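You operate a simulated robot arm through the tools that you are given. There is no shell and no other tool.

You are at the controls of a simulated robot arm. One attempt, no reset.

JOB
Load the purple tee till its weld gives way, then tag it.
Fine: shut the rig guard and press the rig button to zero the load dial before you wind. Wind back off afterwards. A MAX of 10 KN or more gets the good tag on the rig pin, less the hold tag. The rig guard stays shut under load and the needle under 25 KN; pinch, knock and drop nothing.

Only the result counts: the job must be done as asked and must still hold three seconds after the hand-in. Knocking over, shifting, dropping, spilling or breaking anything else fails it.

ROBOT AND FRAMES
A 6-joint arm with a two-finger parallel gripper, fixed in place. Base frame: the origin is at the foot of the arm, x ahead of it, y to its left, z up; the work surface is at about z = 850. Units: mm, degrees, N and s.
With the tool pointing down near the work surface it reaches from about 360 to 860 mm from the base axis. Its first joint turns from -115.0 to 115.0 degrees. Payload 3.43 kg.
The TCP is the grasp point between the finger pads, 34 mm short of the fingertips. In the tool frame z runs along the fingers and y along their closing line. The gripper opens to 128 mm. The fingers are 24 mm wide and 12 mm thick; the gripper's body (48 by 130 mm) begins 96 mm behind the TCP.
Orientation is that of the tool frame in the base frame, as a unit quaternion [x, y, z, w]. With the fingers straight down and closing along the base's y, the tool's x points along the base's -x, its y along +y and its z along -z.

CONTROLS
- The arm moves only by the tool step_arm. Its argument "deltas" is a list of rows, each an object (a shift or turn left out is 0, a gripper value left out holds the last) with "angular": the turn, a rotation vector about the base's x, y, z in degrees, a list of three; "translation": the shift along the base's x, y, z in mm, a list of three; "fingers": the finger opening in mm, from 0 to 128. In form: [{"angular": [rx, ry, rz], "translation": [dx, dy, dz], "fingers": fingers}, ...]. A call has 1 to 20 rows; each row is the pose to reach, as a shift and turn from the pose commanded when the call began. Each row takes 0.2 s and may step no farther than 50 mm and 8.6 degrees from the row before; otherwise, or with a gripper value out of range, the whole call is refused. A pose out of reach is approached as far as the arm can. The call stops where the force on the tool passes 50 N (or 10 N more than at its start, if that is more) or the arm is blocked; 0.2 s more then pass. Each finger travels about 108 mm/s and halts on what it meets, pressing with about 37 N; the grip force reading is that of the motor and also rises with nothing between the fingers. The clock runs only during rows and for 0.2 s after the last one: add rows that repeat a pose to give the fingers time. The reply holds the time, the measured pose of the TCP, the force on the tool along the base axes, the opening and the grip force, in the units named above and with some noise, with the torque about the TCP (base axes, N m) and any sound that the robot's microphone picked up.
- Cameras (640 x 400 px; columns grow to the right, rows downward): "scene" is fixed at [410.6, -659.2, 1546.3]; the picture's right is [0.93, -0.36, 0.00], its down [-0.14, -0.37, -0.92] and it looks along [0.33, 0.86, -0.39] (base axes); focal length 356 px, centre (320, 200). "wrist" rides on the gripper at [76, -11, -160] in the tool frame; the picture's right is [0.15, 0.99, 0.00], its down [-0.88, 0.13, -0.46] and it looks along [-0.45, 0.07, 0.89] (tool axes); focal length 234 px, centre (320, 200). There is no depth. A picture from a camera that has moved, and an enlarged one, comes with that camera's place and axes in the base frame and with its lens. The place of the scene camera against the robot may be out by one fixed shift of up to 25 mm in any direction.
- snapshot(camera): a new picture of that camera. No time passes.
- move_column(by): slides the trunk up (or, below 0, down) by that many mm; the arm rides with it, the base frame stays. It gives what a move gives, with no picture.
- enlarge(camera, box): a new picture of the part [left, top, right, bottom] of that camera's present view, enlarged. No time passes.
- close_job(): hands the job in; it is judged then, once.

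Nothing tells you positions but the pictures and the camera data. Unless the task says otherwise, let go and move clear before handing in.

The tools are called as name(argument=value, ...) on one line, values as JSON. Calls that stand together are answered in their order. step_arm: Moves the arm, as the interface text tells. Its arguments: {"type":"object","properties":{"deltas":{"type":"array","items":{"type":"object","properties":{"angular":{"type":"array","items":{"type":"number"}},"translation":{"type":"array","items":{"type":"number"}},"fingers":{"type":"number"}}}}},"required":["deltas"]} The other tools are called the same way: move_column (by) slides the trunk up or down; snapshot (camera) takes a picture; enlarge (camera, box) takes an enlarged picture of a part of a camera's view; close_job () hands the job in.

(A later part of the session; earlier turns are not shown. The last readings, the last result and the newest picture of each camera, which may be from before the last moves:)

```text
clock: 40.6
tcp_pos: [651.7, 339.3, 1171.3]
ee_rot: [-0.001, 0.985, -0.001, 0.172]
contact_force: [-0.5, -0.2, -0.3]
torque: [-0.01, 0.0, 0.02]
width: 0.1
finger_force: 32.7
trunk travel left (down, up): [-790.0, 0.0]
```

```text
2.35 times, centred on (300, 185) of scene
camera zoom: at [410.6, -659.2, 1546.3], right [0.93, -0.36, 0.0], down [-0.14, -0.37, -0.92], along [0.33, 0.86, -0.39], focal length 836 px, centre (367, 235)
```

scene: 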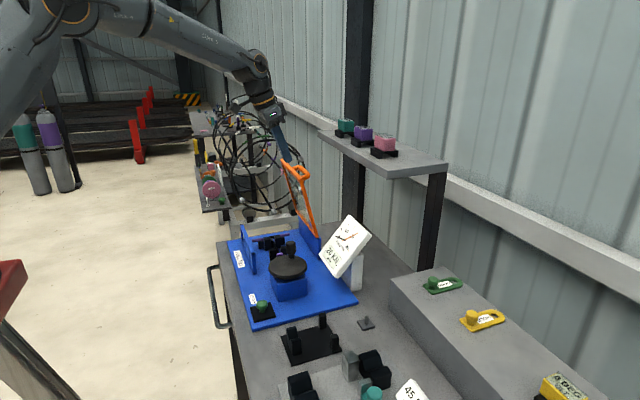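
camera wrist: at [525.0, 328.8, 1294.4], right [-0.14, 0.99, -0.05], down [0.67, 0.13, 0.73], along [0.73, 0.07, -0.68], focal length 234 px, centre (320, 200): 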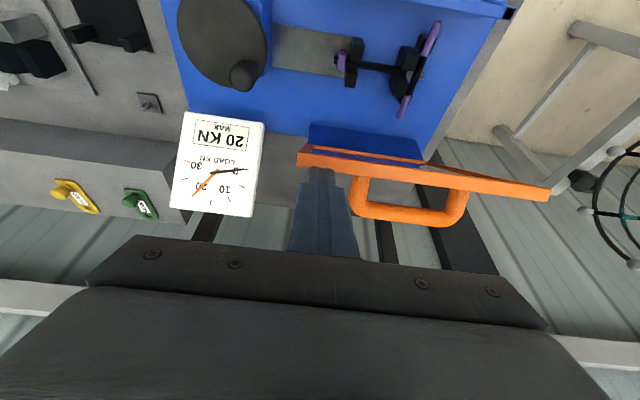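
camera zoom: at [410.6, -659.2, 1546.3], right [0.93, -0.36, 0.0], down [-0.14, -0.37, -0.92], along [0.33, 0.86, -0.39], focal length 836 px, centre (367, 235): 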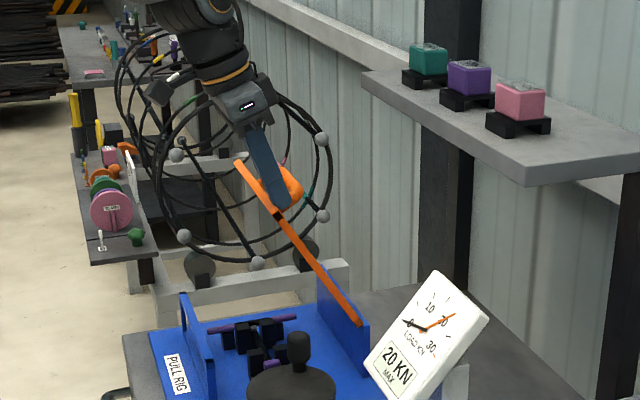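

The guard follows and holds where it's left, so the hinge is stiff. I'll continue along the arc down to about 18°.

step_arm(deltas=[{"translation": [-14, 0, -8]}, {"translation": [-27, 0, -16]}, {"translation": [-39, 0, -26]}, {"translation": [-51, 0, -36]}, {"translation": [-61, 0, -47]}, {"translation": [-70, 0, -58]}, {"translation": [-79, 0, -70]}, {"translation": [-87, 0, -83]}, {"translation": [-94, 0, -97]}, {"translation": [-100, 0, -111]}])

snapshot(camera="wrist")

enlarge(camera="scene", box=[220, 120, 380, 290])

```text
clock: 42.8
tcp_pos: [550.0, 339.2, 1059.0]
ee_rot: [0.0, 0.985, -0.001, 0.172]
contact_force: [-0.3, -0.8, 0.2]
torque: [0.05, 0.01, 0.0]
width: 0.0
finger_force: 32.8
trunk travel left (down, up): [-790.0, 0.0]
```

```text
taken
camera wrist: at [424.7, 328.9, 1183.0], right [-0.14, 0.99, -0.05], down [0.67, 0.13, 0.73], along [0.73, 0.07, -0.68], focal length 234 px, centre (320, 200)
```

wrist: 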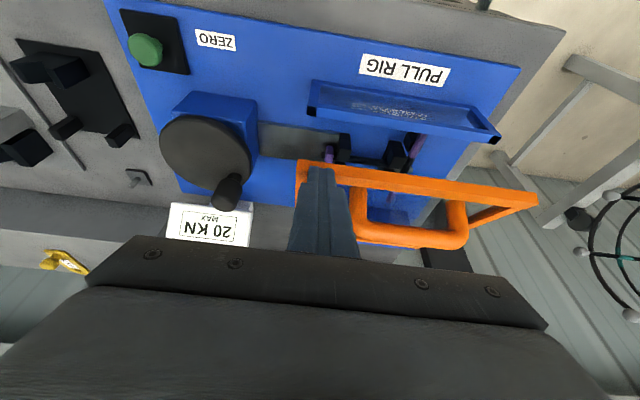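

```text
2.35 times, centred on (300, 205) of scene
camera zoom: at [410.6, -659.2, 1546.3], right [0.93, -0.36, 0.0], down [-0.14, -0.37, -0.92], along [0.33, 0.86, -0.39], focal length 836 px, centre (367, 188)
```

zoom: 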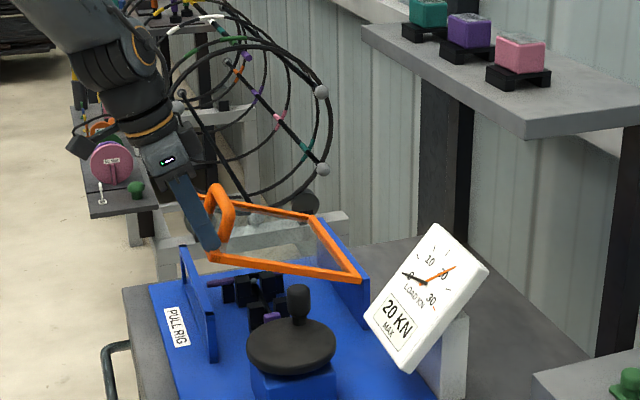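

Almost down; continuing to press it gently to its rest.

step_arm(deltas=[{"translation": [-4, 0, -13]}, {"translation": [-9, 0, -26]}, {"translation": [-11, 0, -38]}, {"translation": [-12, 0, -47]}, {"translation": [-13, 0, -53]}, {"translation": [-13, 0, -58]}, {"translation": [-14, 0, -63]}, {"translation": [-14, 0, -67]}])

snapshot(camera="wrist")

enlarge(camera="scene", box=[220, 120, 380, 290])

```text
clock: 44.6
tcp_pos: [536.8, 339.3, 992.3]
ee_rot: [0.0, 0.985, -0.001, 0.172]
contact_force: [-0.1, -0.2, 1.2]
torque: [-0.03, 0.02, -0.03]
width: 0.0
finger_force: 33.2
trunk travel left (down, up): [-790.0, 0.0]
```

```text
taken
camera wrist: at [411.4, 328.7, 1116.1], right [-0.14, 0.99, -0.05], down [0.67, 0.13, 0.73], along [0.73, 0.07, -0.68], focal length 234 px, centre (320, 200)
```

wrist: 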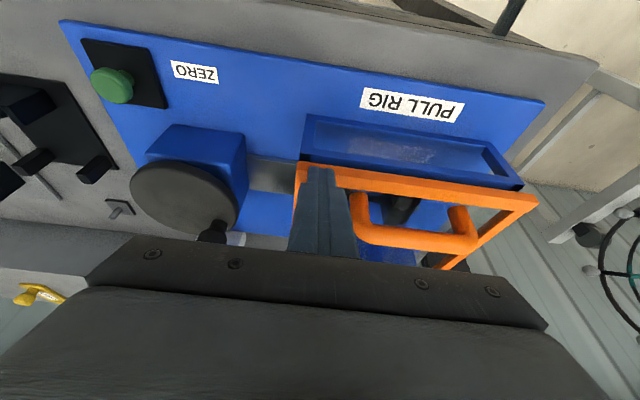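

```text
2.35 times, centred on (300, 205) of scene
camera zoom: at [410.6, -659.2, 1546.3], right [0.93, -0.36, 0.0], down [-0.14, -0.37, -0.92], along [0.33, 0.86, -0.39], focal length 836 px, centre (367, 188)
```

zoom: 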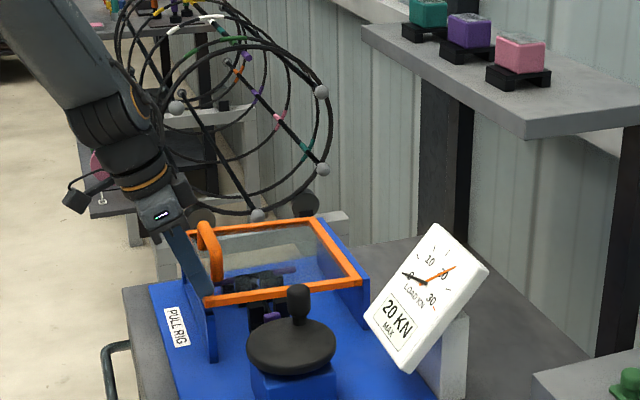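

Nearly flat; I'll push a little further in small steps until the rest is felt.

step_arm(deltas=[{"translation": [0, 0, -3]}, {"translation": [0, 0, -6]}, {"translation": [0, 0, -9]}, {"translation": [0, 0, -12]}, {"translation": [0, 0, -15]}, {"translation": [0, 0, -18]}])

snapshot(camera="wrist")

enlarge(camera="scene", box=[220, 180, 340, 290])

```text
clock: 46.0
tcp_pos: [536.5, 340.4, 977.8]
ee_rot: [-0.001, 0.985, 0.0, 0.175]
contact_force: [-19.1, -9.2, 32.0]
torque: [-0.22, 0.4, -0.07]
width: 0.2
finger_force: 33.1
trunk travel left (down, up): [-790.0, 0.0]
stopped in row 6: the force on the tool passed its limit at 52 N (the readings are from after the stop); the commanded pose is now the measured one
```

```text
taken
camera wrist: at [410.4, 328.6, 1103.0], right [-0.14, 0.99, -0.05], down [0.67, 0.13, 0.73], along [0.73, 0.07, -0.68], focal length 234 px, centre (320, 200)
```

wrist: 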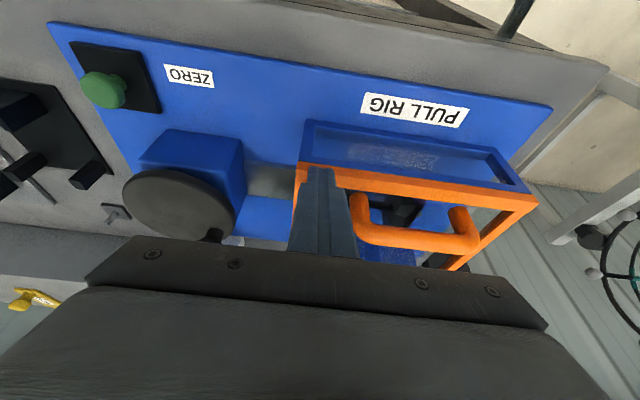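

```text
3.64 times, centred on (280, 235) of scene
camera zoom: at [410.6, -659.2, 1546.3], right [0.93, -0.36, 0.0], down [-0.14, -0.37, -0.92], along [0.33, 0.86, -0.39], focal length 1293 px, centre (466, 73)
```

zoom: 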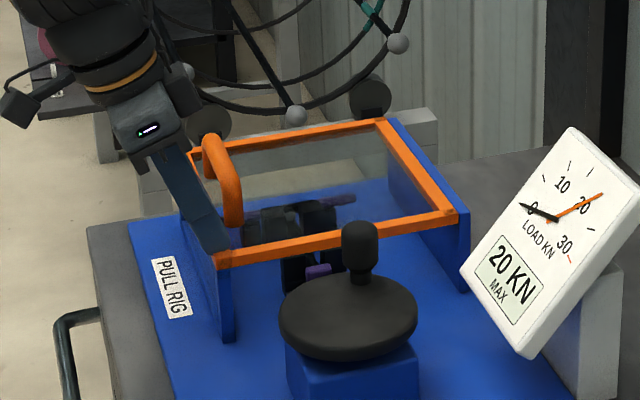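

The guard is shut. I'll lift off and go over to the green ZERO button.

step_arm(deltas=[{"translation": [0, 0, 20]}, {"translation": [0, 0, 50]}, {"translation": [0, 0, 90], "angular": [0, 7, 0]}, {"translation": [0, -40, 110], "angular": [0, 14, 0]}, {"translation": [0, -80, 110], "angular": [0, 20, 0]}, {"translation": [-5, -120, 110], "angular": [0, 20, 0]}, {"translation": [-5, -165, 110], "angular": [0, 20, 0]}, {"translation": [-5, -210, 100], "angular": [0, 20, 0]}, {"translation": [-5, -210, 80], "angular": [0, 20, 0]}, {"translation": [-5, -210, 80], "angular": [0, 20, 0]}])

snapshot(camera="wrist")

enlarge(camera="scene", box=[220, 180, 380, 340])

```text
clock: 48.2
tcp_pos: [532.5, 131.8, 1055.6]
ee_rot: [-0.001, 1.0, 0.0, 0.0]
contact_force: [0.2, 0.3, -0.7]
torque: [-0.04, -0.02, -0.03]
width: 0.0
finger_force: 33.2
trunk travel left (down, up): [-790.0, 0.0]
```

```text
taken
camera wrist: at [456.3, 119.6, 1215.7], right [-0.15, 0.99, 0.0], down [0.88, 0.13, 0.46], along [0.45, 0.07, -0.89], focal length 234 px, centre (320, 200)
```

wrist: 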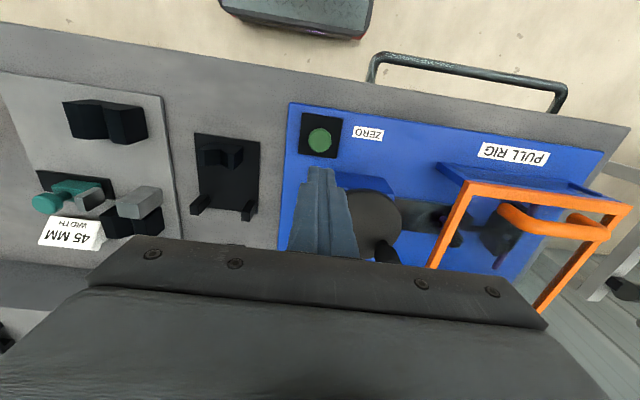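

```text
2.50 times, centred on (300, 260) of scene
camera zoom: at [410.6, -659.2, 1546.3], right [0.93, -0.36, 0.0], down [-0.14, -0.37, -0.92], along [0.33, 0.86, -0.39], focal length 889 px, centre (370, 50)
```

zoom: 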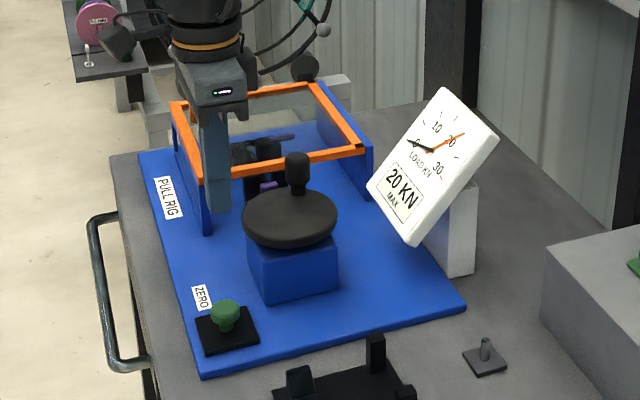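

step_arm(deltas=[{"translation": [-4, -1, -45]}, {"translation": [-4, -1, -90]}, {"translation": [-4, -1, -112]}, {"translation": [-4, -1, -112]}])

snapshot(camera="wrist")

enlarge(camera="scene", box=[220, 220, 340, 340])

```text
clock: 49.2
tcp_pos: [529.4, 130.4, 944.1]
ee_rot: [-0.001, 1.0, 0.001, 0.001]
contact_force: [0.6, -0.7, 0.6]
torque: [-0.01, 0.03, -0.01]
width: 0.0
finger_force: 33.0
trunk travel left (down, up): [-790.0, 0.0]
```

```text
taken
camera wrist: at [452.9, 118.5, 1103.5], right [-0.15, 0.99, 0.0], down [0.88, 0.13, 0.46], along [0.45, 0.07, -0.89], focal length 234 px, centre (320, 200)
```

wrist: 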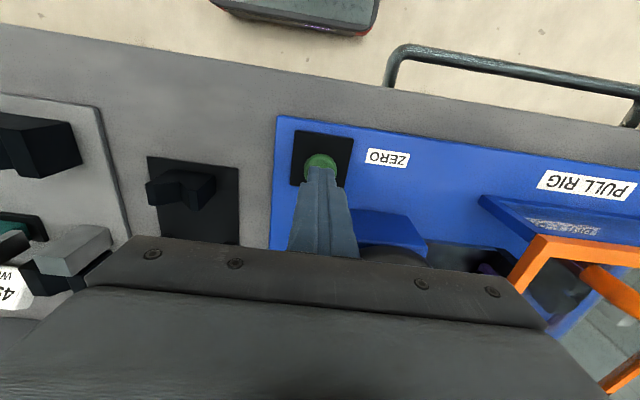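

```text
3.33 times, centred on (280, 280) of scene
camera zoom: at [410.6, -659.2, 1546.3], right [0.93, -0.36, 0.0], down [-0.14, -0.37, -0.92], along [0.33, 0.86, -0.39], focal length 1185 px, centre (453, -67)
```

zoom: 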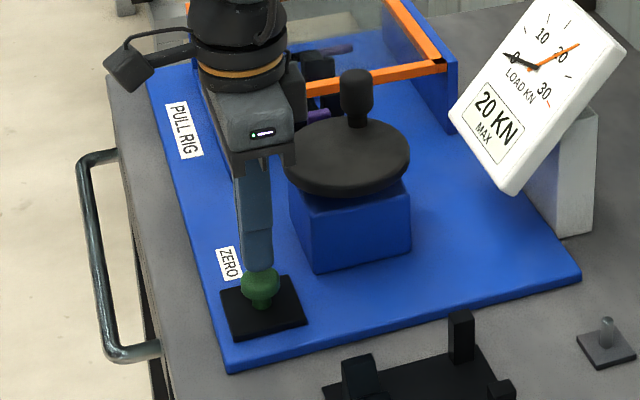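

step_arm(deltas=[{"translation": [0, 0, -4]}, {"translation": [0, 0, -8]}, {"translation": [0, 0, -11]}, {"translation": [0, 0, -14]}, {"translation": [0, 0, -17]}, {"translation": [0, 0, -20]}])

enlarge(camera="scene", box=[220, 200, 380, 340])

```text
clock: 50.6
tcp_pos: [530.7, 131.1, 926.2]
ee_rot: [-0.001, 1.0, 0.0, 0.0]
contact_force: [-1.4, 0.0, 2.7]
torque: [0.01, 0.04, -0.01]
width: 0.0
finger_force: 32.9
trunk travel left (down, up): [-790.0, 0.0]
```

```text
2.86 times, centred on (300, 270) of scene
camera zoom: at [410.6, -659.2, 1546.3], right [0.93, -0.36, 0.0], down [-0.14, -0.37, -0.92], along [0.33, 0.86, -0.39], focal length 1016 px, centre (377, 0)
```

zoom: 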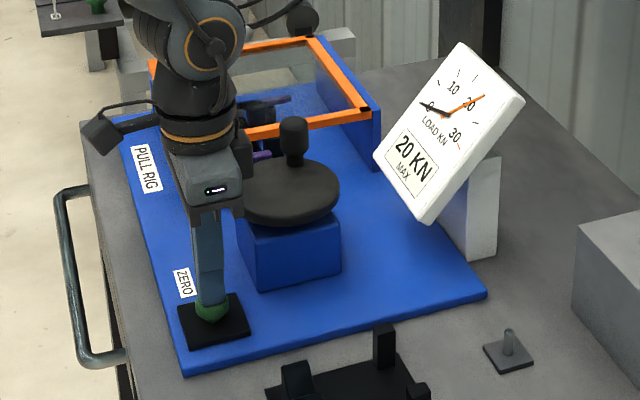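

step_arm(deltas=[{"translation": [0, 0, -2]}, {"translation": [0, 0, -4]}, {"translation": [0, 0, -6]}, {"translation": [0, 0, -6]}])

enlarge(camera="scene", box=[300, 200, 400, 300])

```text
clock: 51.6
tcp_pos: [528.9, 129.9, 919.1]
ee_rot: [-0.001, 1.0, 0.0, 0.001]
contact_force: [-2.2, 2.9, 6.4]
torque: [0.09, 0.05, 0.0]
width: 0.0
finger_force: 33.0
trunk travel left (down, up): [-790.0, 0.0]
```

```text
4.00 times, centred on (350, 250) of scene
camera zoom: at [410.6, -659.2, 1546.3], right [0.93, -0.36, 0.0], down [-0.14, -0.37, -0.92], along [0.33, 0.86, -0.39], focal length 1422 px, centre (200, 0)
```

zoom: 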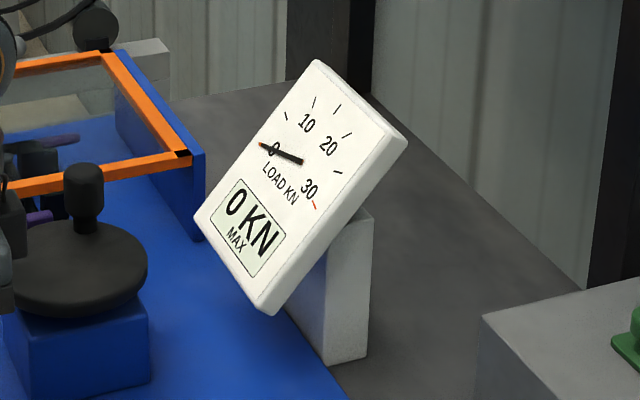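

The MAX reads 0 KN with the guard shut. I'll lift off and inspect the crank.

step_arm(deltas=[{"translation": [0, 0, 10]}, {"translation": [0, 0, 50]}, {"translation": [0, 0, 100], "fingers": 60}, {"translation": [0, 0, 150], "fingers": 60}, {"translation": [-15, -15, 190], "fingers": 60}, {"translation": [-15, -30, 220], "fingers": 60}, {"translation": [-15, -30, 220], "fingers": 60}])

snapshot(camera="wrist")

enlarge(camera="scene", box=[230, 200, 380, 330])

```text
clock: 53.2
tcp_pos: [513.3, 100.2, 1138.7]
ee_rot: [-0.001, 1.0, 0.0, 0.0]
contact_force: [-0.2, -0.2, 0.0]
torque: [-0.01, -0.01, 0.0]
width: 60.0
finger_force: 0.1
trunk travel left (down, up): [-790.0, 0.0]
```

```text
taken
camera wrist: at [438.0, 88.5, 1298.8], right [-0.15, 0.99, 0.0], down [0.88, 0.13, 0.46], along [0.45, 0.07, -0.89], focal length 234 px, centre (320, 200)
```

wrist: 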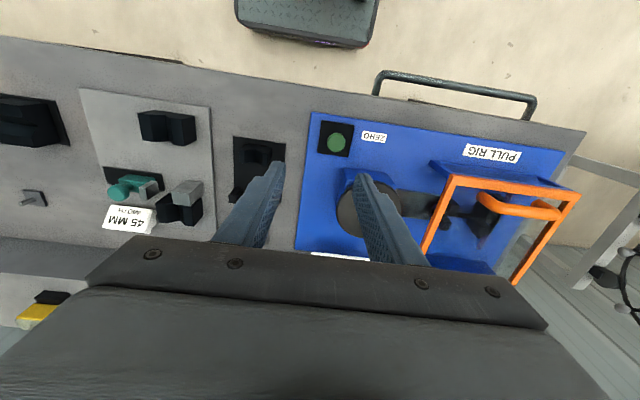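

```text
3.08 times, centred on (305, 265) of scene
camera zoom: at [410.6, -659.2, 1546.3], right [0.93, -0.36, 0.0], down [-0.14, -0.37, -0.92], along [0.33, 0.86, -0.39], focal length 1094 px, centre (366, 0)
```

zoom: 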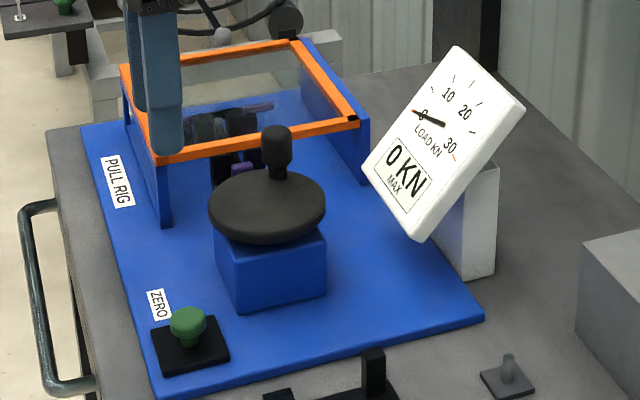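

step_arm(deltas=[{"translation": [20, 40, 5], "fingers": 110}, {"translation": [40, 80, 10], "fingers": 110}, {"translation": [47, 90, 12], "fingers": 110}, {"translation": [47, 90, 12], "fingers": 110}])

snapshot(camera="wrist")

enlarge(camera="wrist", box=[240, 100, 400, 240])

```text
clock: 54.2
tcp_pos: [563.2, 190.2, 1151.7]
ee_rot: [-0.001, 1.0, -0.001, 0.0]
contact_force: [-1.2, -0.4, -0.7]
torque: [-0.02, -0.03, 0.0]
width: 109.8
finger_force: 0.1
trunk travel left (down, up): [-790.0, 0.0]
```

```text
taken
camera wrist: at [486.0, 179.2, 1310.9], right [-0.15, 0.99, 0.0], down [0.88, 0.13, 0.46], along [0.45, 0.07, -0.89], focal length 234 px, centre (320, 200)
```

wrist: 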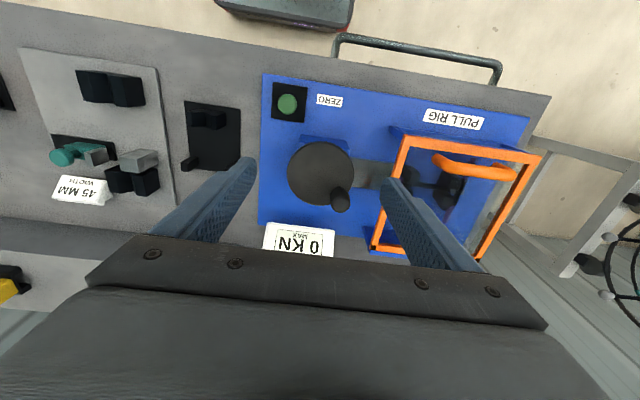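

```text
2.86 times, centred on (320, 170) of wrist
camera zoom: at [486.0, 179.2, 1310.9], right [-0.15, 0.99, 0.0], down [0.88, 0.13, 0.46], along [0.45, 0.07, -0.89], focal length 669 px, centre (320, 286)
```

zoom: 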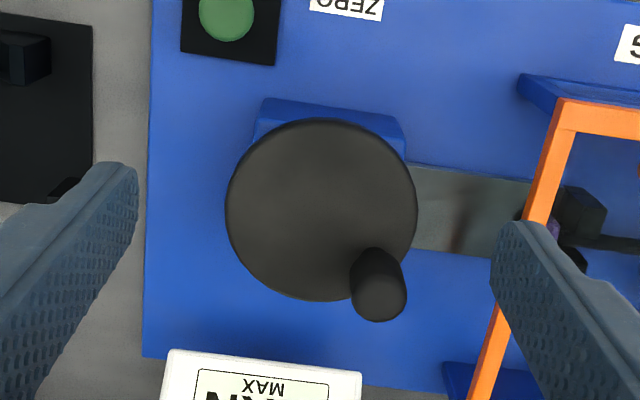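

Crank axis is at about (620, 201) and the knob at (645, 235.5), top z≈996. I'll approach from above and grip the knob.

step_arm(deltas=[{"translation": [40, 25, -30], "fingers": 70}, {"translation": [82, 45, -55], "fingers": 70}, {"translation": [82, 45, -95], "fingers": 70}, {"translation": [82, 45, -130], "fingers": 70}, {"translation": [82, 45, -156], "fingers": 70}, {"translation": [82, 45, -156], "fingers": 70}])

snapshot(camera="wrist")

enlarge(camera="scene", box=[230, 200, 380, 330])

```text
refused: row 1 steps farther than a row can; nothing moved
```

```text
taken
camera wrist: at [486.0, 179.2, 1310.9], right [-0.15, 0.99, 0.0], down [0.88, 0.13, 0.46], along [0.45, 0.07, -0.89], focal length 234 px, centre (320, 200)
```

wrist: 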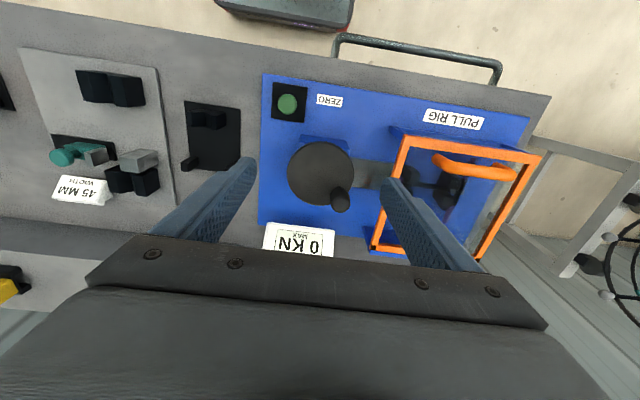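

```text
3.08 times, centred on (305, 265) of scene
camera zoom: at [410.6, -659.2, 1546.3], right [0.93, -0.36, 0.0], down [-0.14, -0.37, -0.92], along [0.33, 0.86, -0.39], focal length 1094 px, centre (366, 0)
```

zoom: 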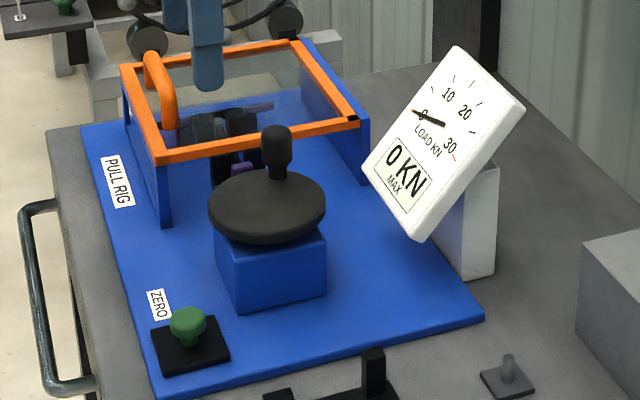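

step_arm(deltas=[{"translation": [30, 20, -15], "fingers": 70}, {"translation": [60, 35, -40], "fingers": 70}, {"translation": [82, 45, -70], "fingers": 70}, {"translation": [82, 45, -110], "fingers": 70}, {"translation": [82, 45, -140], "fingers": 70}, {"translation": [82, 45, -156], "fingers": 70}, {"translation": [82, 45, -156], "fingers": 70}])

snapshot(camera="wrist")

enlarge(camera="scene", box=[230, 200, 380, 330])

```text
clock: 55.8
tcp_pos: [643.5, 234.2, 995.1]
ee_rot: [0.0, 1.0, 0.0, 0.001]
contact_force: [-0.2, 1.1, 0.9]
torque: [0.01, 0.06, 0.0]
width: 70.3
finger_force: 0.1
trunk travel left (down, up): [-790.0, 0.0]
```

```text
taken
camera wrist: at [567.3, 223.5, 1154.3], right [-0.15, 0.99, 0.0], down [0.88, 0.13, 0.46], along [0.45, 0.07, -0.89], focal length 234 px, centre (320, 200)
```

wrist: 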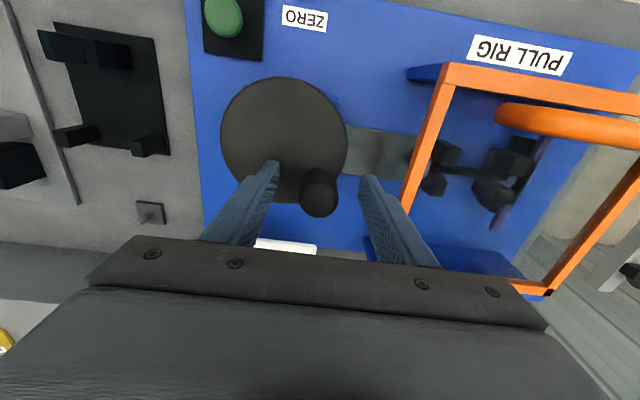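

```text
3.08 times, centred on (305, 265) of scene
camera zoom: at [410.6, -659.2, 1546.3], right [0.93, -0.36, 0.0], down [-0.14, -0.37, -0.92], along [0.33, 0.86, -0.39], focal length 1094 px, centre (366, 0)
```

zoom: 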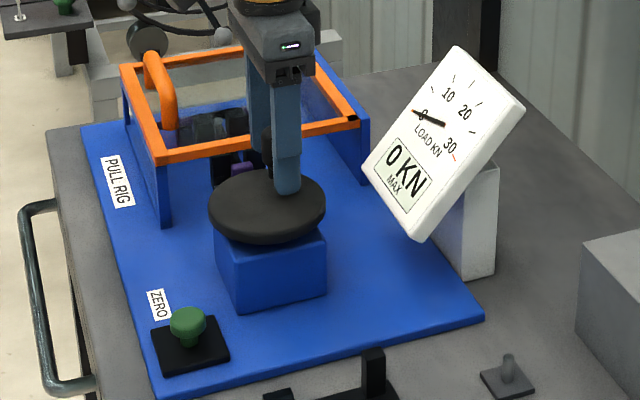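

The knob is centred between the fingers. Closing on it.

step_arm(deltas=[{"fingers": 40}, {"fingers": 20}, {"fingers": 10}, {"fingers": 10}])

```text
clock: 56.8
tcp_pos: [643.3, 234.7, 994.6]
ee_rot: [-0.001, 1.0, 0.0, 0.0]
contact_force: [1.3, -1.8, -1.0]
torque: [0.08, -0.13, 0.0]
width: 29.5
finger_force: 44.7
trunk travel left (down, up): [-790.0, 0.0]
```

step_arm(deltas=[{"translation": [-3.5, 2.2, 0]}, {"translation": [-7.5, 4, 0]}, {"translation": [-12.8, 6, 0]}, {"translation": [-12.8, 6, 0]}])

enlarge(camera="scene", box=[230, 200, 380, 330])

```text
clock: 57.5
tcp_pos: [641.5, 234.2, 995.4]
ee_rot: [0.0, 1.0, -0.001, 0.007]
contact_force: [26.7, -26.4, -16.3]
torque: [-0.14, -1.34, -0.01]
width: 29.8
finger_force: 44.8
trunk travel left (down, up): [-790.0, 0.0]
stopped in row 3: the force on the tool passed its limit at 64 N (the readings are from after the stop); the commanded pose is now the measured one
```

```text
3.08 times, centred on (305, 265) of scene
camera zoom: at [410.6, -659.2, 1546.3], right [0.93, -0.36, 0.0], down [-0.14, -0.37, -0.92], along [0.33, 0.86, -0.39], focal length 1094 px, centre (366, 0)
```

zoom: 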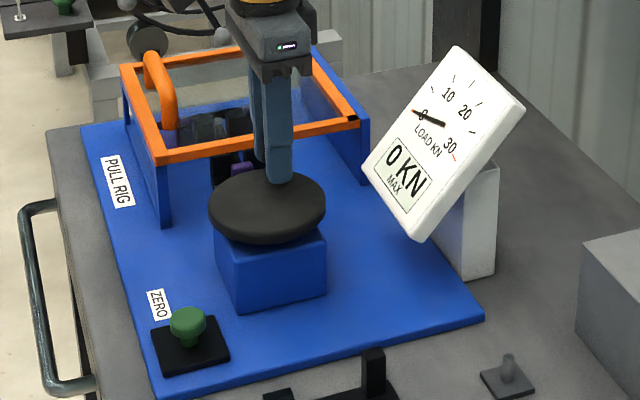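

Counter-clockwise is blocked, so the crank sits at its off stop. Trying clockwise.

step_arm(deltas=[{"translation": [2, 0.5, 0]}, {"translation": [6, -3, 0]}, {"translation": [9.5, -6, 0]}, {"translation": [12.5, -9.2, 0]}])

enlarge(camera="scene", box=[230, 200, 380, 330])

```text
clock: 58.5
tcp_pos: [649.6, 231.5, 994.8]
ee_rot: [0.0, 1.0, 0.001, 0.003]
contact_force: [-18.6, -1.7, -11.8]
torque: [-0.22, 0.99, -0.48]
width: 29.6
finger_force: 44.7
trunk travel left (down, up): [-790.0, 0.0]
```

```text
3.08 times, centred on (305, 265) of scene
camera zoom: at [410.6, -659.2, 1546.3], right [0.93, -0.36, 0.0], down [-0.14, -0.37, -0.92], along [0.33, 0.86, -0.39], focal length 1094 px, centre (366, 0)
```

zoom: 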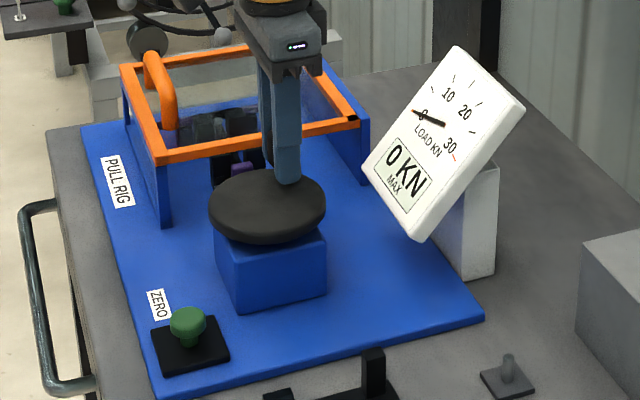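

Clockwise moves. I'll turn further, letting the tool yaw along with the knob, and check the dial.

step_arm(deltas=[{"translation": [3.8, -4.1, 0], "angular": [0, 0, -8]}, {"translation": [6.2, -9.5, 0], "angular": [0, 0, -16]}, {"translation": [7.9, -15.2, 0], "angular": [0, 0, -24]}, {"translation": [8.7, -21, 0], "angular": [0, 0, -32]}])

enlarge(camera="scene", box=[230, 200, 380, 330])

```text
clock: 59.5
tcp_pos: [663.8, 206.3, 998.3]
ee_rot: [0.276, 0.961, -0.001, 0.007]
contact_force: [11.6, 2.6, -10.5]
torque: [-0.16, -0.54, 0.04]
width: 29.4
finger_force: 45.1
trunk travel left (down, up): [-790.0, 0.0]
```

```text
3.08 times, centred on (305, 265) of scene
camera zoom: at [410.6, -659.2, 1546.3], right [0.93, -0.36, 0.0], down [-0.14, -0.37, -0.92], along [0.33, 0.86, -0.39], focal length 1094 px, centre (366, 0)
```

zoom: 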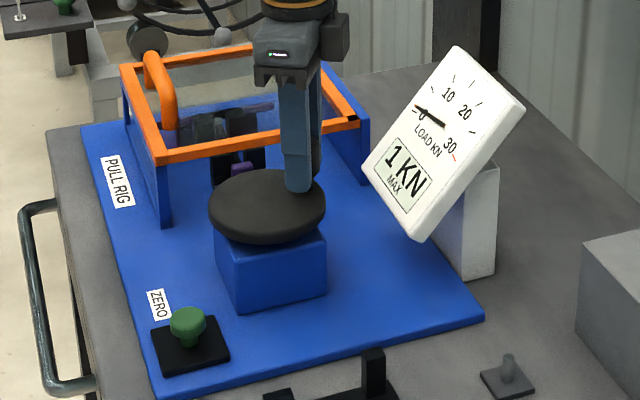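

step_arm(deltas=[{"translation": [1, -6, 0], "angular": [0, 0, -8]}, {"translation": [0.2, -11.9, 0], "angular": [0, 0, -16]}, {"translation": [-1.5, -17.7, 0], "angular": [0, 0, -24]}, {"translation": [-3.9, -23.2, 0], "angular": [0, 0, -32]}, {"translation": [-7.1, -28.3, 0], "angular": [0, 0, -40]}])

enlarge(camera="scene", box=[230, 200, 380, 330])

```text
clock: 60.7
tcp_pos: [654.2, 175.7, 997.3]
ee_rot: [0.588, 0.809, -0.003, 0.004]
contact_force: [22.9, -16.2, 15.1]
torque: [0.11, -0.67, -0.11]
width: 29.3
finger_force: 43.3
trunk travel left (down, up): [-790.0, 0.0]
```

```text
3.08 times, centred on (305, 265) of scene
camera zoom: at [410.6, -659.2, 1546.3], right [0.93, -0.36, 0.0], down [-0.14, -0.37, -0.92], along [0.33, 0.86, -0.39], focal length 1094 px, centre (366, 0)
```

zoom: 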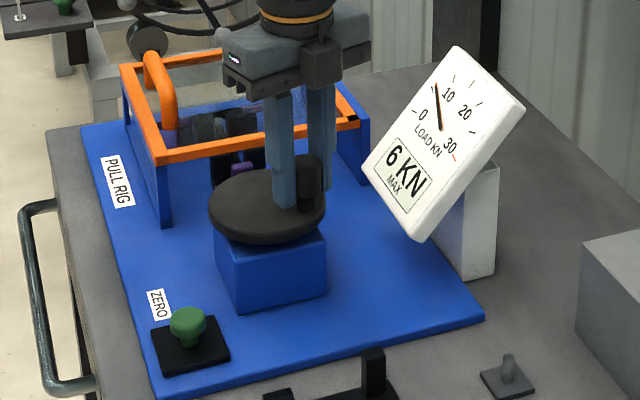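

Load is 6 KN and rising about 1 KN per 8°. I'll continue in small increments, with a slightly larger radius to relieve the side force.

step_arm(deltas=[{"translation": [-2.4, -6, 0], "angular": [0, 0, -8]}, {"translation": [-7.1, -10.2, 0], "angular": [0, 0, -16]}])

enlarge(camera="scene", box=[230, 200, 380, 330])

```text
clock: 61.3
tcp_pos: [645.3, 169.7, 997.5]
ee_rot: [0.694, 0.72, -0.003, 0.004]
contact_force: [18.5, -6.9, 15.5]
torque: [-0.34, -0.51, -0.35]
width: 29.5
finger_force: 45.1
trunk travel left (down, up): [-790.0, 0.0]
```

```text
3.08 times, centred on (305, 265) of scene
camera zoom: at [410.6, -659.2, 1546.3], right [0.93, -0.36, 0.0], down [-0.14, -0.37, -0.92], along [0.33, 0.86, -0.39], focal length 1094 px, centre (366, 0)
```

zoom: 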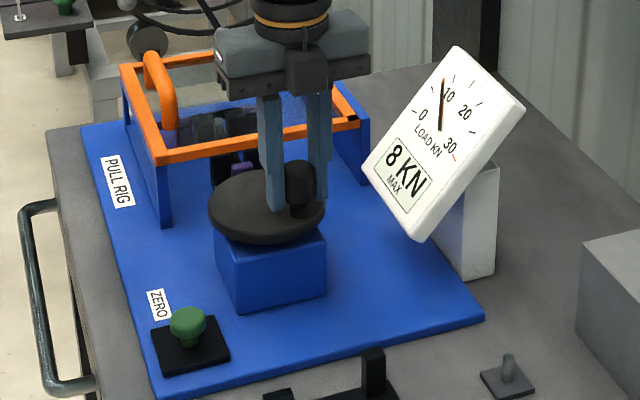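

step_arm(deltas=[{"translation": [-5.2, -3.5, 0], "angular": [0, 0, -8]}, {"translation": [-10.8, -6.2, 0], "angular": [0, 0, -16]}])

enlarge(camera="scene", box=[230, 200, 380, 330])

```text
clock: 61.9
tcp_pos: [634.1, 164.5, 996.3]
ee_rot: [0.788, 0.615, -0.003, 0.003]
contact_force: [14.2, 9.0, 16.5]
torque: [0.46, -0.41, -0.55]
width: 29.0
finger_force: 45.2
trunk travel left (down, up): [-790.0, 0.0]
```

```text
3.08 times, centred on (305, 265) of scene
camera zoom: at [410.6, -659.2, 1546.3], right [0.93, -0.36, 0.0], down [-0.14, -0.37, -0.92], along [0.33, 0.86, -0.39], focal length 1094 px, centre (366, 0)
```

zoom: 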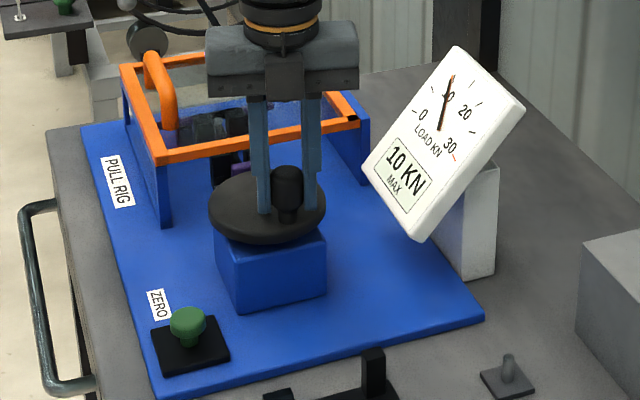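

step_arm(deltas=[{"translation": [-4.5, 0.8, 0], "angular": [0, 0, -6]}, {"translation": [-10, 1, 0], "angular": [0, 0, -12]}, {"translation": [-14.2, 0.7, 0], "angular": [0, 0, -18]}])

enlarge(camera="scene", box=[230, 200, 380, 330])

```text
clock: 62.7
tcp_pos: [619.3, 163.2, 996.7]
ee_rot: [0.874, 0.485, -0.005, 0.003]
contact_force: [12.6, -3.4, 22.5]
torque: [-0.2, -0.32, -0.45]
width: 29.3
finger_force: 45.1
trunk travel left (down, up): [-790.0, 0.0]
```

```text
3.08 times, centred on (305, 265) of scene
camera zoom: at [410.6, -659.2, 1546.3], right [0.93, -0.36, 0.0], down [-0.14, -0.37, -0.92], along [0.33, 0.86, -0.39], focal length 1094 px, centre (366, 0)
```

zoom: 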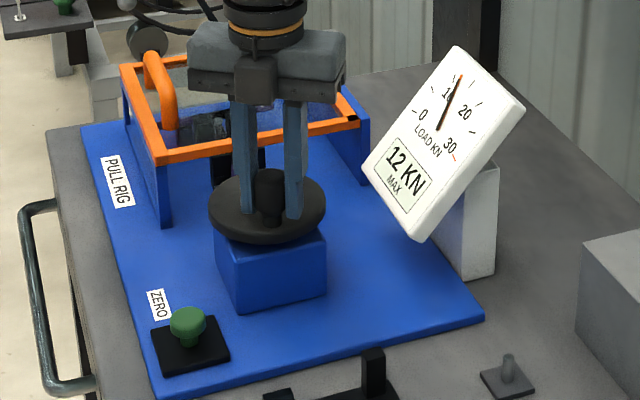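

step_arm(deltas=[{"translation": [-4.5, 0.6, 0.5], "angular": [0, 0, -6]}, {"translation": [-9, 1.6, 1], "angular": [0, 0, -12]}, {"translation": [-14, 3, 1], "angular": [0, 0, -18]}])

enlarge(camera="scene", box=[230, 200, 380, 330])

```text
clock: 63.5
tcp_pos: [604.4, 167.4, 997.0]
ee_rot: [0.939, 0.344, -0.005, 0.002]
contact_force: [10.2, -2.0, 5.8]
torque: [-0.11, -0.22, -0.34]
width: 29.4
finger_force: 44.9
trunk travel left (down, up): [-790.0, 0.0]
```

```text
3.08 times, centred on (305, 265) of scene
camera zoom: at [410.6, -659.2, 1546.3], right [0.93, -0.36, 0.0], down [-0.14, -0.37, -0.92], along [0.33, 0.86, -0.39], focal length 1094 px, centre (366, 0)
```

zoom: 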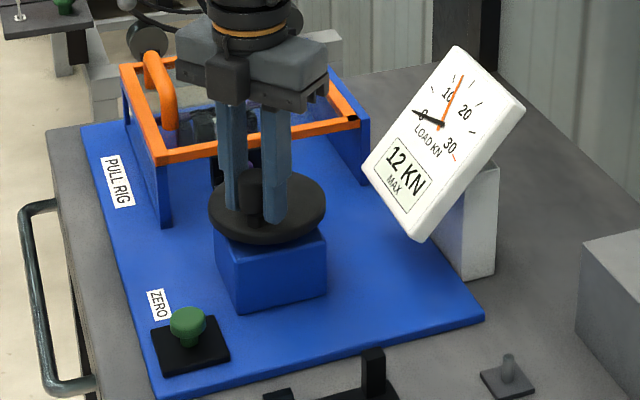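

The needle dropped back to 0 with MAX at 12 KN, so the weld seems to have given way. I'll check closely before winding back.

enlarge(camera="scene", box=[310, 205, 380, 275])

enlarge(camera="scene", box=[255, 210, 325, 270])

snapshot(camera="wrist")

```text
5.71 times, centred on (345, 240) of scene
camera zoom: at [410.6, -659.2, 1546.3], right [0.93, -0.36, 0.0], down [-0.14, -0.37, -0.92], along [0.33, 0.86, -0.39], focal length 2032 px, centre (177, -29)
```

zoom: 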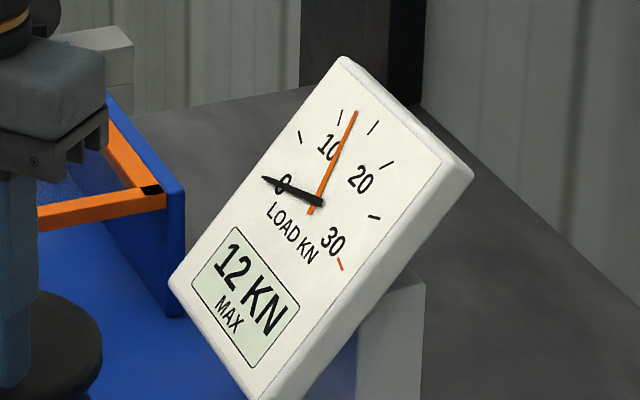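

```text
6.67 times, centred on (290, 240) of scene
camera zoom: at [410.6, -659.2, 1546.3], right [0.93, -0.36, 0.0], down [-0.14, -0.37, -0.92], along [0.33, 0.86, -0.39], focal length 2370 px, centre (520, -67)
```

zoom: 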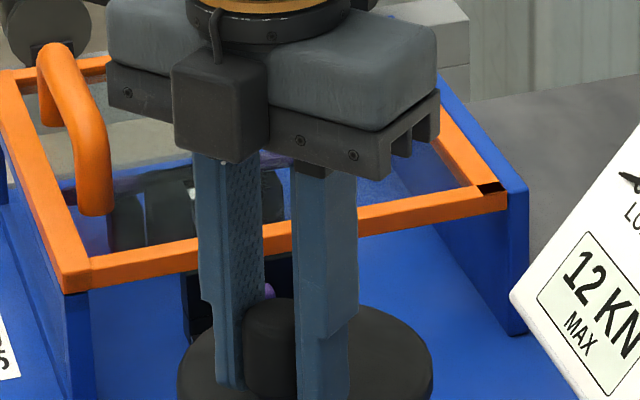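

```text
taken
camera wrist: at [658.4, 225.4, 1155.4], right [0.75, -0.66, 0.0], down [-0.59, -0.66, 0.47], along [-0.31, -0.35, -0.88], focal length 234 px, centre (320, 200)
```

wrist: 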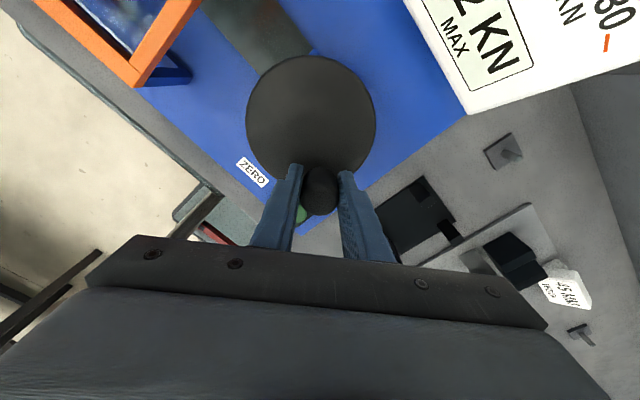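

Weld broken, MAX 12 KN, needle at 0. Now winding back off counter-clockwise.

step_arm(deltas=[{"translation": [5.4, -0.9, 0], "angular": [0, 0, 8]}, {"translation": [11.1, -1.5, 0], "angular": [0, 0, 16]}, {"translation": [16.8, -1.3, 0], "angular": [0, 0, 24]}, {"translation": [22.4, -0.3, 0], "angular": [0, 0, 32]}, {"translation": [27.9, 1.5, 0], "angular": [0, 0, 40]}, {"translation": [33, 4, 0], "angular": [0, 0, 48]}, {"translation": [37.7, 7.2, 0], "angular": [0, 0, 56]}, {"translation": [42, 11, 0], "angular": [0, 0, 64]}])

enlarge(camera="scene", box=[230, 200, 380, 330])

```text
clock: 65.3
tcp_pos: [651.6, 177.1, 997.2]
ee_rot: [0.614, 0.789, -0.002, 0.004]
contact_force: [31.5, -26.6, -18.4]
torque: [-0.38, -0.72, -0.07]
width: 29.0
finger_force: 45.4
trunk travel left (down, up): [-790.0, 0.0]
```

```text
3.08 times, centred on (305, 265) of scene
camera zoom: at [410.6, -659.2, 1546.3], right [0.93, -0.36, 0.0], down [-0.14, -0.37, -0.92], along [0.33, 0.86, -0.39], focal length 1094 px, centre (366, 0)
```

zoom: 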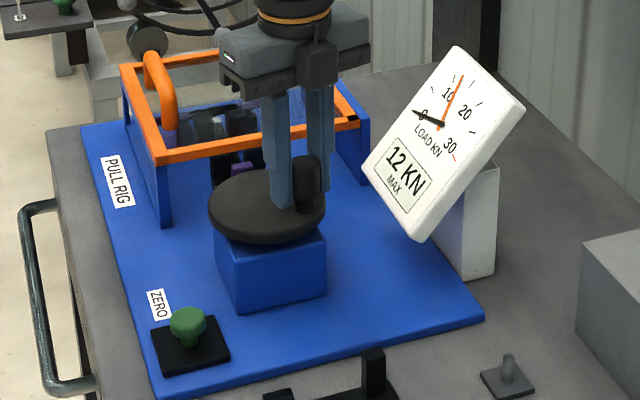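

step_arm(deltas=[{"translation": [4.5, 0.5, 0.5], "angular": [0, 0, 4]}, {"translation": [7.5, 3.5, 0.5], "angular": [0, 0, 10]}])

```text
clock: 65.9
tcp_pos: [654.9, 182.5, 997.0]
ee_rot: [0.543, 0.84, -0.004, 0.003]
contact_force: [10.5, -7.9, -12.9]
torque: [-0.49, -0.33, 0.04]
width: 29.4
finger_force: 44.8
trunk travel left (down, up): [-790.0, 0.0]
```

step_arm(deltas=[{"translation": [2.6, 5.7, 0], "angular": [0, 0, 8]}, {"translation": [4.8, 11.6, 0], "angular": [0, 0, 16]}, {"translation": [6.1, 17.7, 0], "angular": [0, 0, 24]}, {"translation": [6.5, 24, 0], "angular": [0, 0, 32]}, {"translation": [6.1, 30.3, 0], "angular": [0, 0, 40]}, {"translation": [4.8, 36.4, 0], "angular": [0, 0, 48]}])

enlarge(camera="scene", box=[230, 200, 380, 330])

snapshot(camera="wrist")

```text
clock: 67.3
tcp_pos: [659.2, 218.1, 996.9]
ee_rot: [0.155, 0.988, -0.002, 0.003]
contact_force: [-23.4, -15.3, -11.3]
torque: [-0.29, 0.1, 0.02]
width: 29.6
finger_force: 45.1
trunk travel left (down, up): [-790.0, 0.0]
```

```text
3.08 times, centred on (305, 265) of scene
camera zoom: at [410.6, -659.2, 1546.3], right [0.93, -0.36, 0.0], down [-0.14, -0.37, -0.92], along [0.33, 0.86, -0.39], focal length 1094 px, centre (366, 0)
```

zoom: 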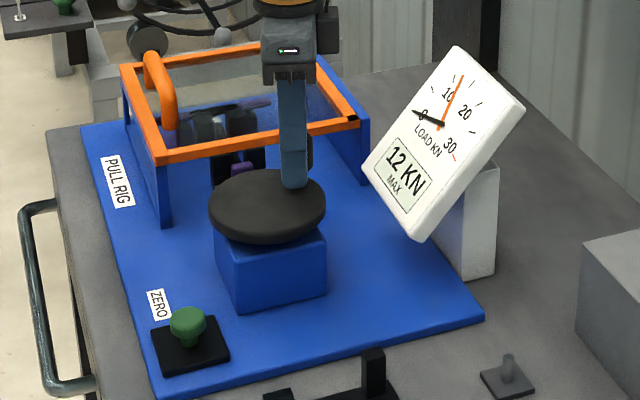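

```text
taken
camera wrist: at [581.6, 231.0, 1156.2], right [0.16, 0.99, 0.0], down [0.88, -0.14, 0.46], along [0.45, -0.08, -0.89], focal length 234 px, centre (320, 200)
```

wrist: 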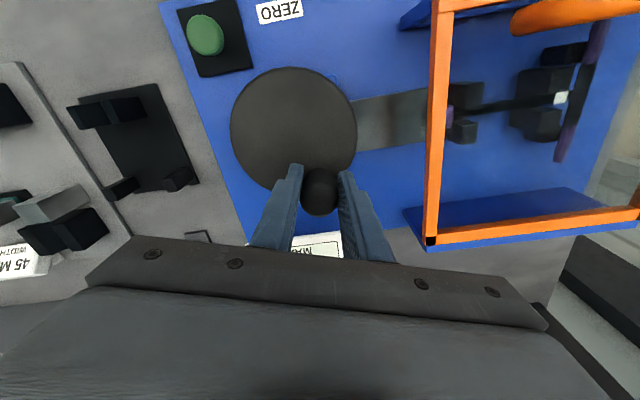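

The tee is visibly broken at its joint. Winding off the remaining ~30° to the stop.

step_arm(deltas=[{"translation": [-4.9, 4.7, 0], "angular": [0, 0, 8]}, {"translation": [-7.7, 9.9, 0], "angular": [0, 0, 16]}, {"translation": [-11.1, 14.6, 0], "angular": [0, 0, 24]}, {"translation": [-15.2, 18.8, 0], "angular": [0, 0, 32]}])

snapshot(camera="wrist")

```text
clock: 68.3
tcp_pos: [643.7, 232.7, 997.8]
ee_rot: [-0.124, 0.992, 0.0, 0.003]
contact_force: [-22.5, -34.6, -13.8]
torque: [-0.24, -0.01, -0.14]
width: 29.7
finger_force: 44.9
trunk travel left (down, up): [-790.0, 0.0]
```

```text
taken
camera wrist: at [571.7, 203.9, 1156.3], right [-0.38, 0.92, 0.0], down [0.82, 0.34, 0.46], along [0.43, 0.18, -0.89], focal length 234 px, centre (320, 200)
```

wrist: 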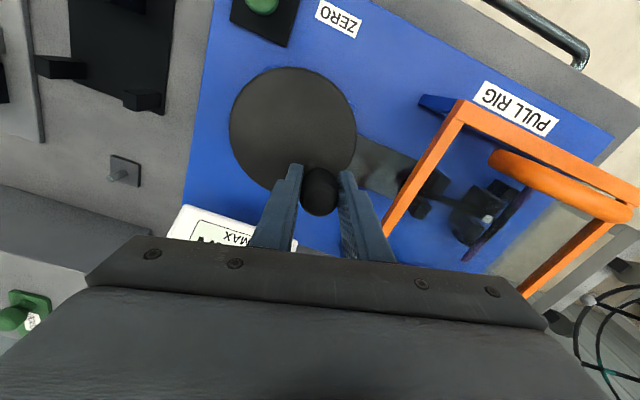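

step_arm(deltas=[{"translation": [-2.3, -3, 0]}, {"translation": [-4.4, -1.8, 0]}, {"translation": [-7, 0, 0]}])

enlarge(camera="scene", box=[230, 200, 380, 330])

```text
clock: 69.3
tcp_pos: [643.3, 233.9, 998.6]
ee_rot: [-0.124, 0.992, -0.001, 0.01]
contact_force: [22.4, -24.9, -15.2]
torque: [-0.1, -1.42, -0.14]
width: 29.5
finger_force: 44.8
trunk travel left (down, up): [-790.0, 0.0]
stopped in row 3: the force on the tool passed its limit at 55 N (the readings are from after the stop); the commanded pose is now the measured one
```

```text
3.08 times, centred on (305, 265) of scene
camera zoom: at [410.6, -659.2, 1546.3], right [0.93, -0.36, 0.0], down [-0.14, -0.37, -0.92], along [0.33, 0.86, -0.39], focal length 1094 px, centre (366, 0)
```

zoom: 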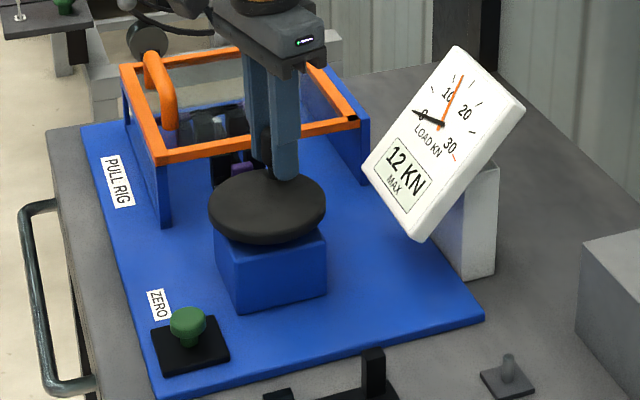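

The crank is back at its off stop. I'll open the fingers and lift clear.

step_arm(deltas=[{"translation": [2, -1, 0], "fingers": 29}, {"translation": [2, -1, 0], "fingers": 60}, {"translation": [2, -1, 0], "fingers": 70}, {"translation": [2, -1, 0], "fingers": 70}, {"translation": [2, -1, 40], "fingers": 70}, {"translation": [0, -1, 85], "fingers": 70}, {"translation": [0, -1, 130], "fingers": 70}, {"translation": [0, -1, 160], "fingers": 70}])

step_arm(deltas=[{"angular": [0, 0, -7], "translation": [-20, -30, 0]}, {"angular": [0, 0, -14], "translation": [-40, -60, 10]}, {"angular": [0, 0, -14.3], "translation": [-45, -100, 20]}, {"angular": [0, 0, -14.3], "translation": [-45, -145, 30]}, {"angular": [0, 0, -14.3], "translation": [-45, -190, 40]}, {"angular": [0, 0, -14.3], "translation": [-45, -235, 45]}, {"angular": [0, -8, -14.3], "translation": [-45, -260, 45]}])

snapshot(camera="wrist")

snapshot(camera="scene")

```text
clock: 71.1
tcp_pos: [641.4, 235.7, 1158.7]
ee_rot: [-0.123, 0.992, 0.0, 0.009]
contact_force: [0.4, -0.5, 0.0]
torque: [0.02, -0.01, 0.0]
width: 69.8
finger_force: 0.0
trunk travel left (down, up): [-790.0, 0.0]
```

```text
clock: 72.7
tcp_pos: [596.8, -25.7, 1203.9]
ee_rot: [0.002, 0.997, -0.009, 0.079]
contact_force: [0.7, 0.5, -0.6]
torque: [0.02, 0.04, 0.02]
width: 69.9
finger_force: 0.1
trunk travel left (down, up): [-790.0, 0.0]
```

```text
taken
camera wrist: at [496.5, -33.0, 1349.2], right [-0.14, 0.99, -0.04], down [0.8, 0.14, 0.58], along [0.58, 0.05, -0.81], focal length 234 px, centre (320, 200)
```

wrist: 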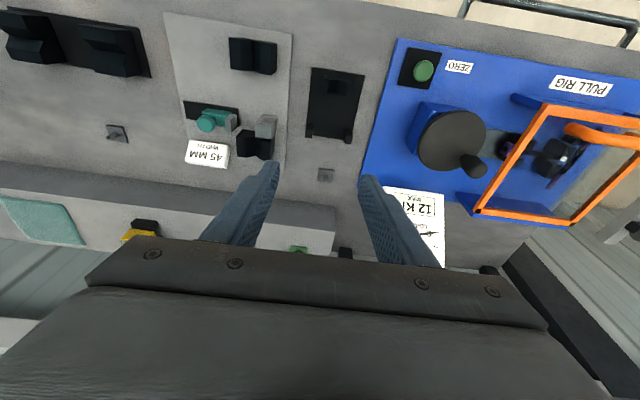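

```text
taken
```

scene: 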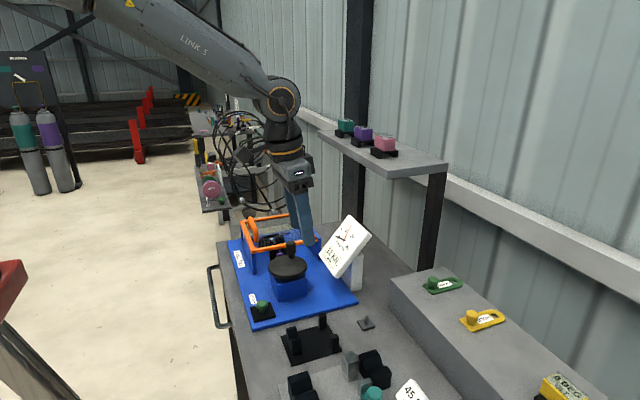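

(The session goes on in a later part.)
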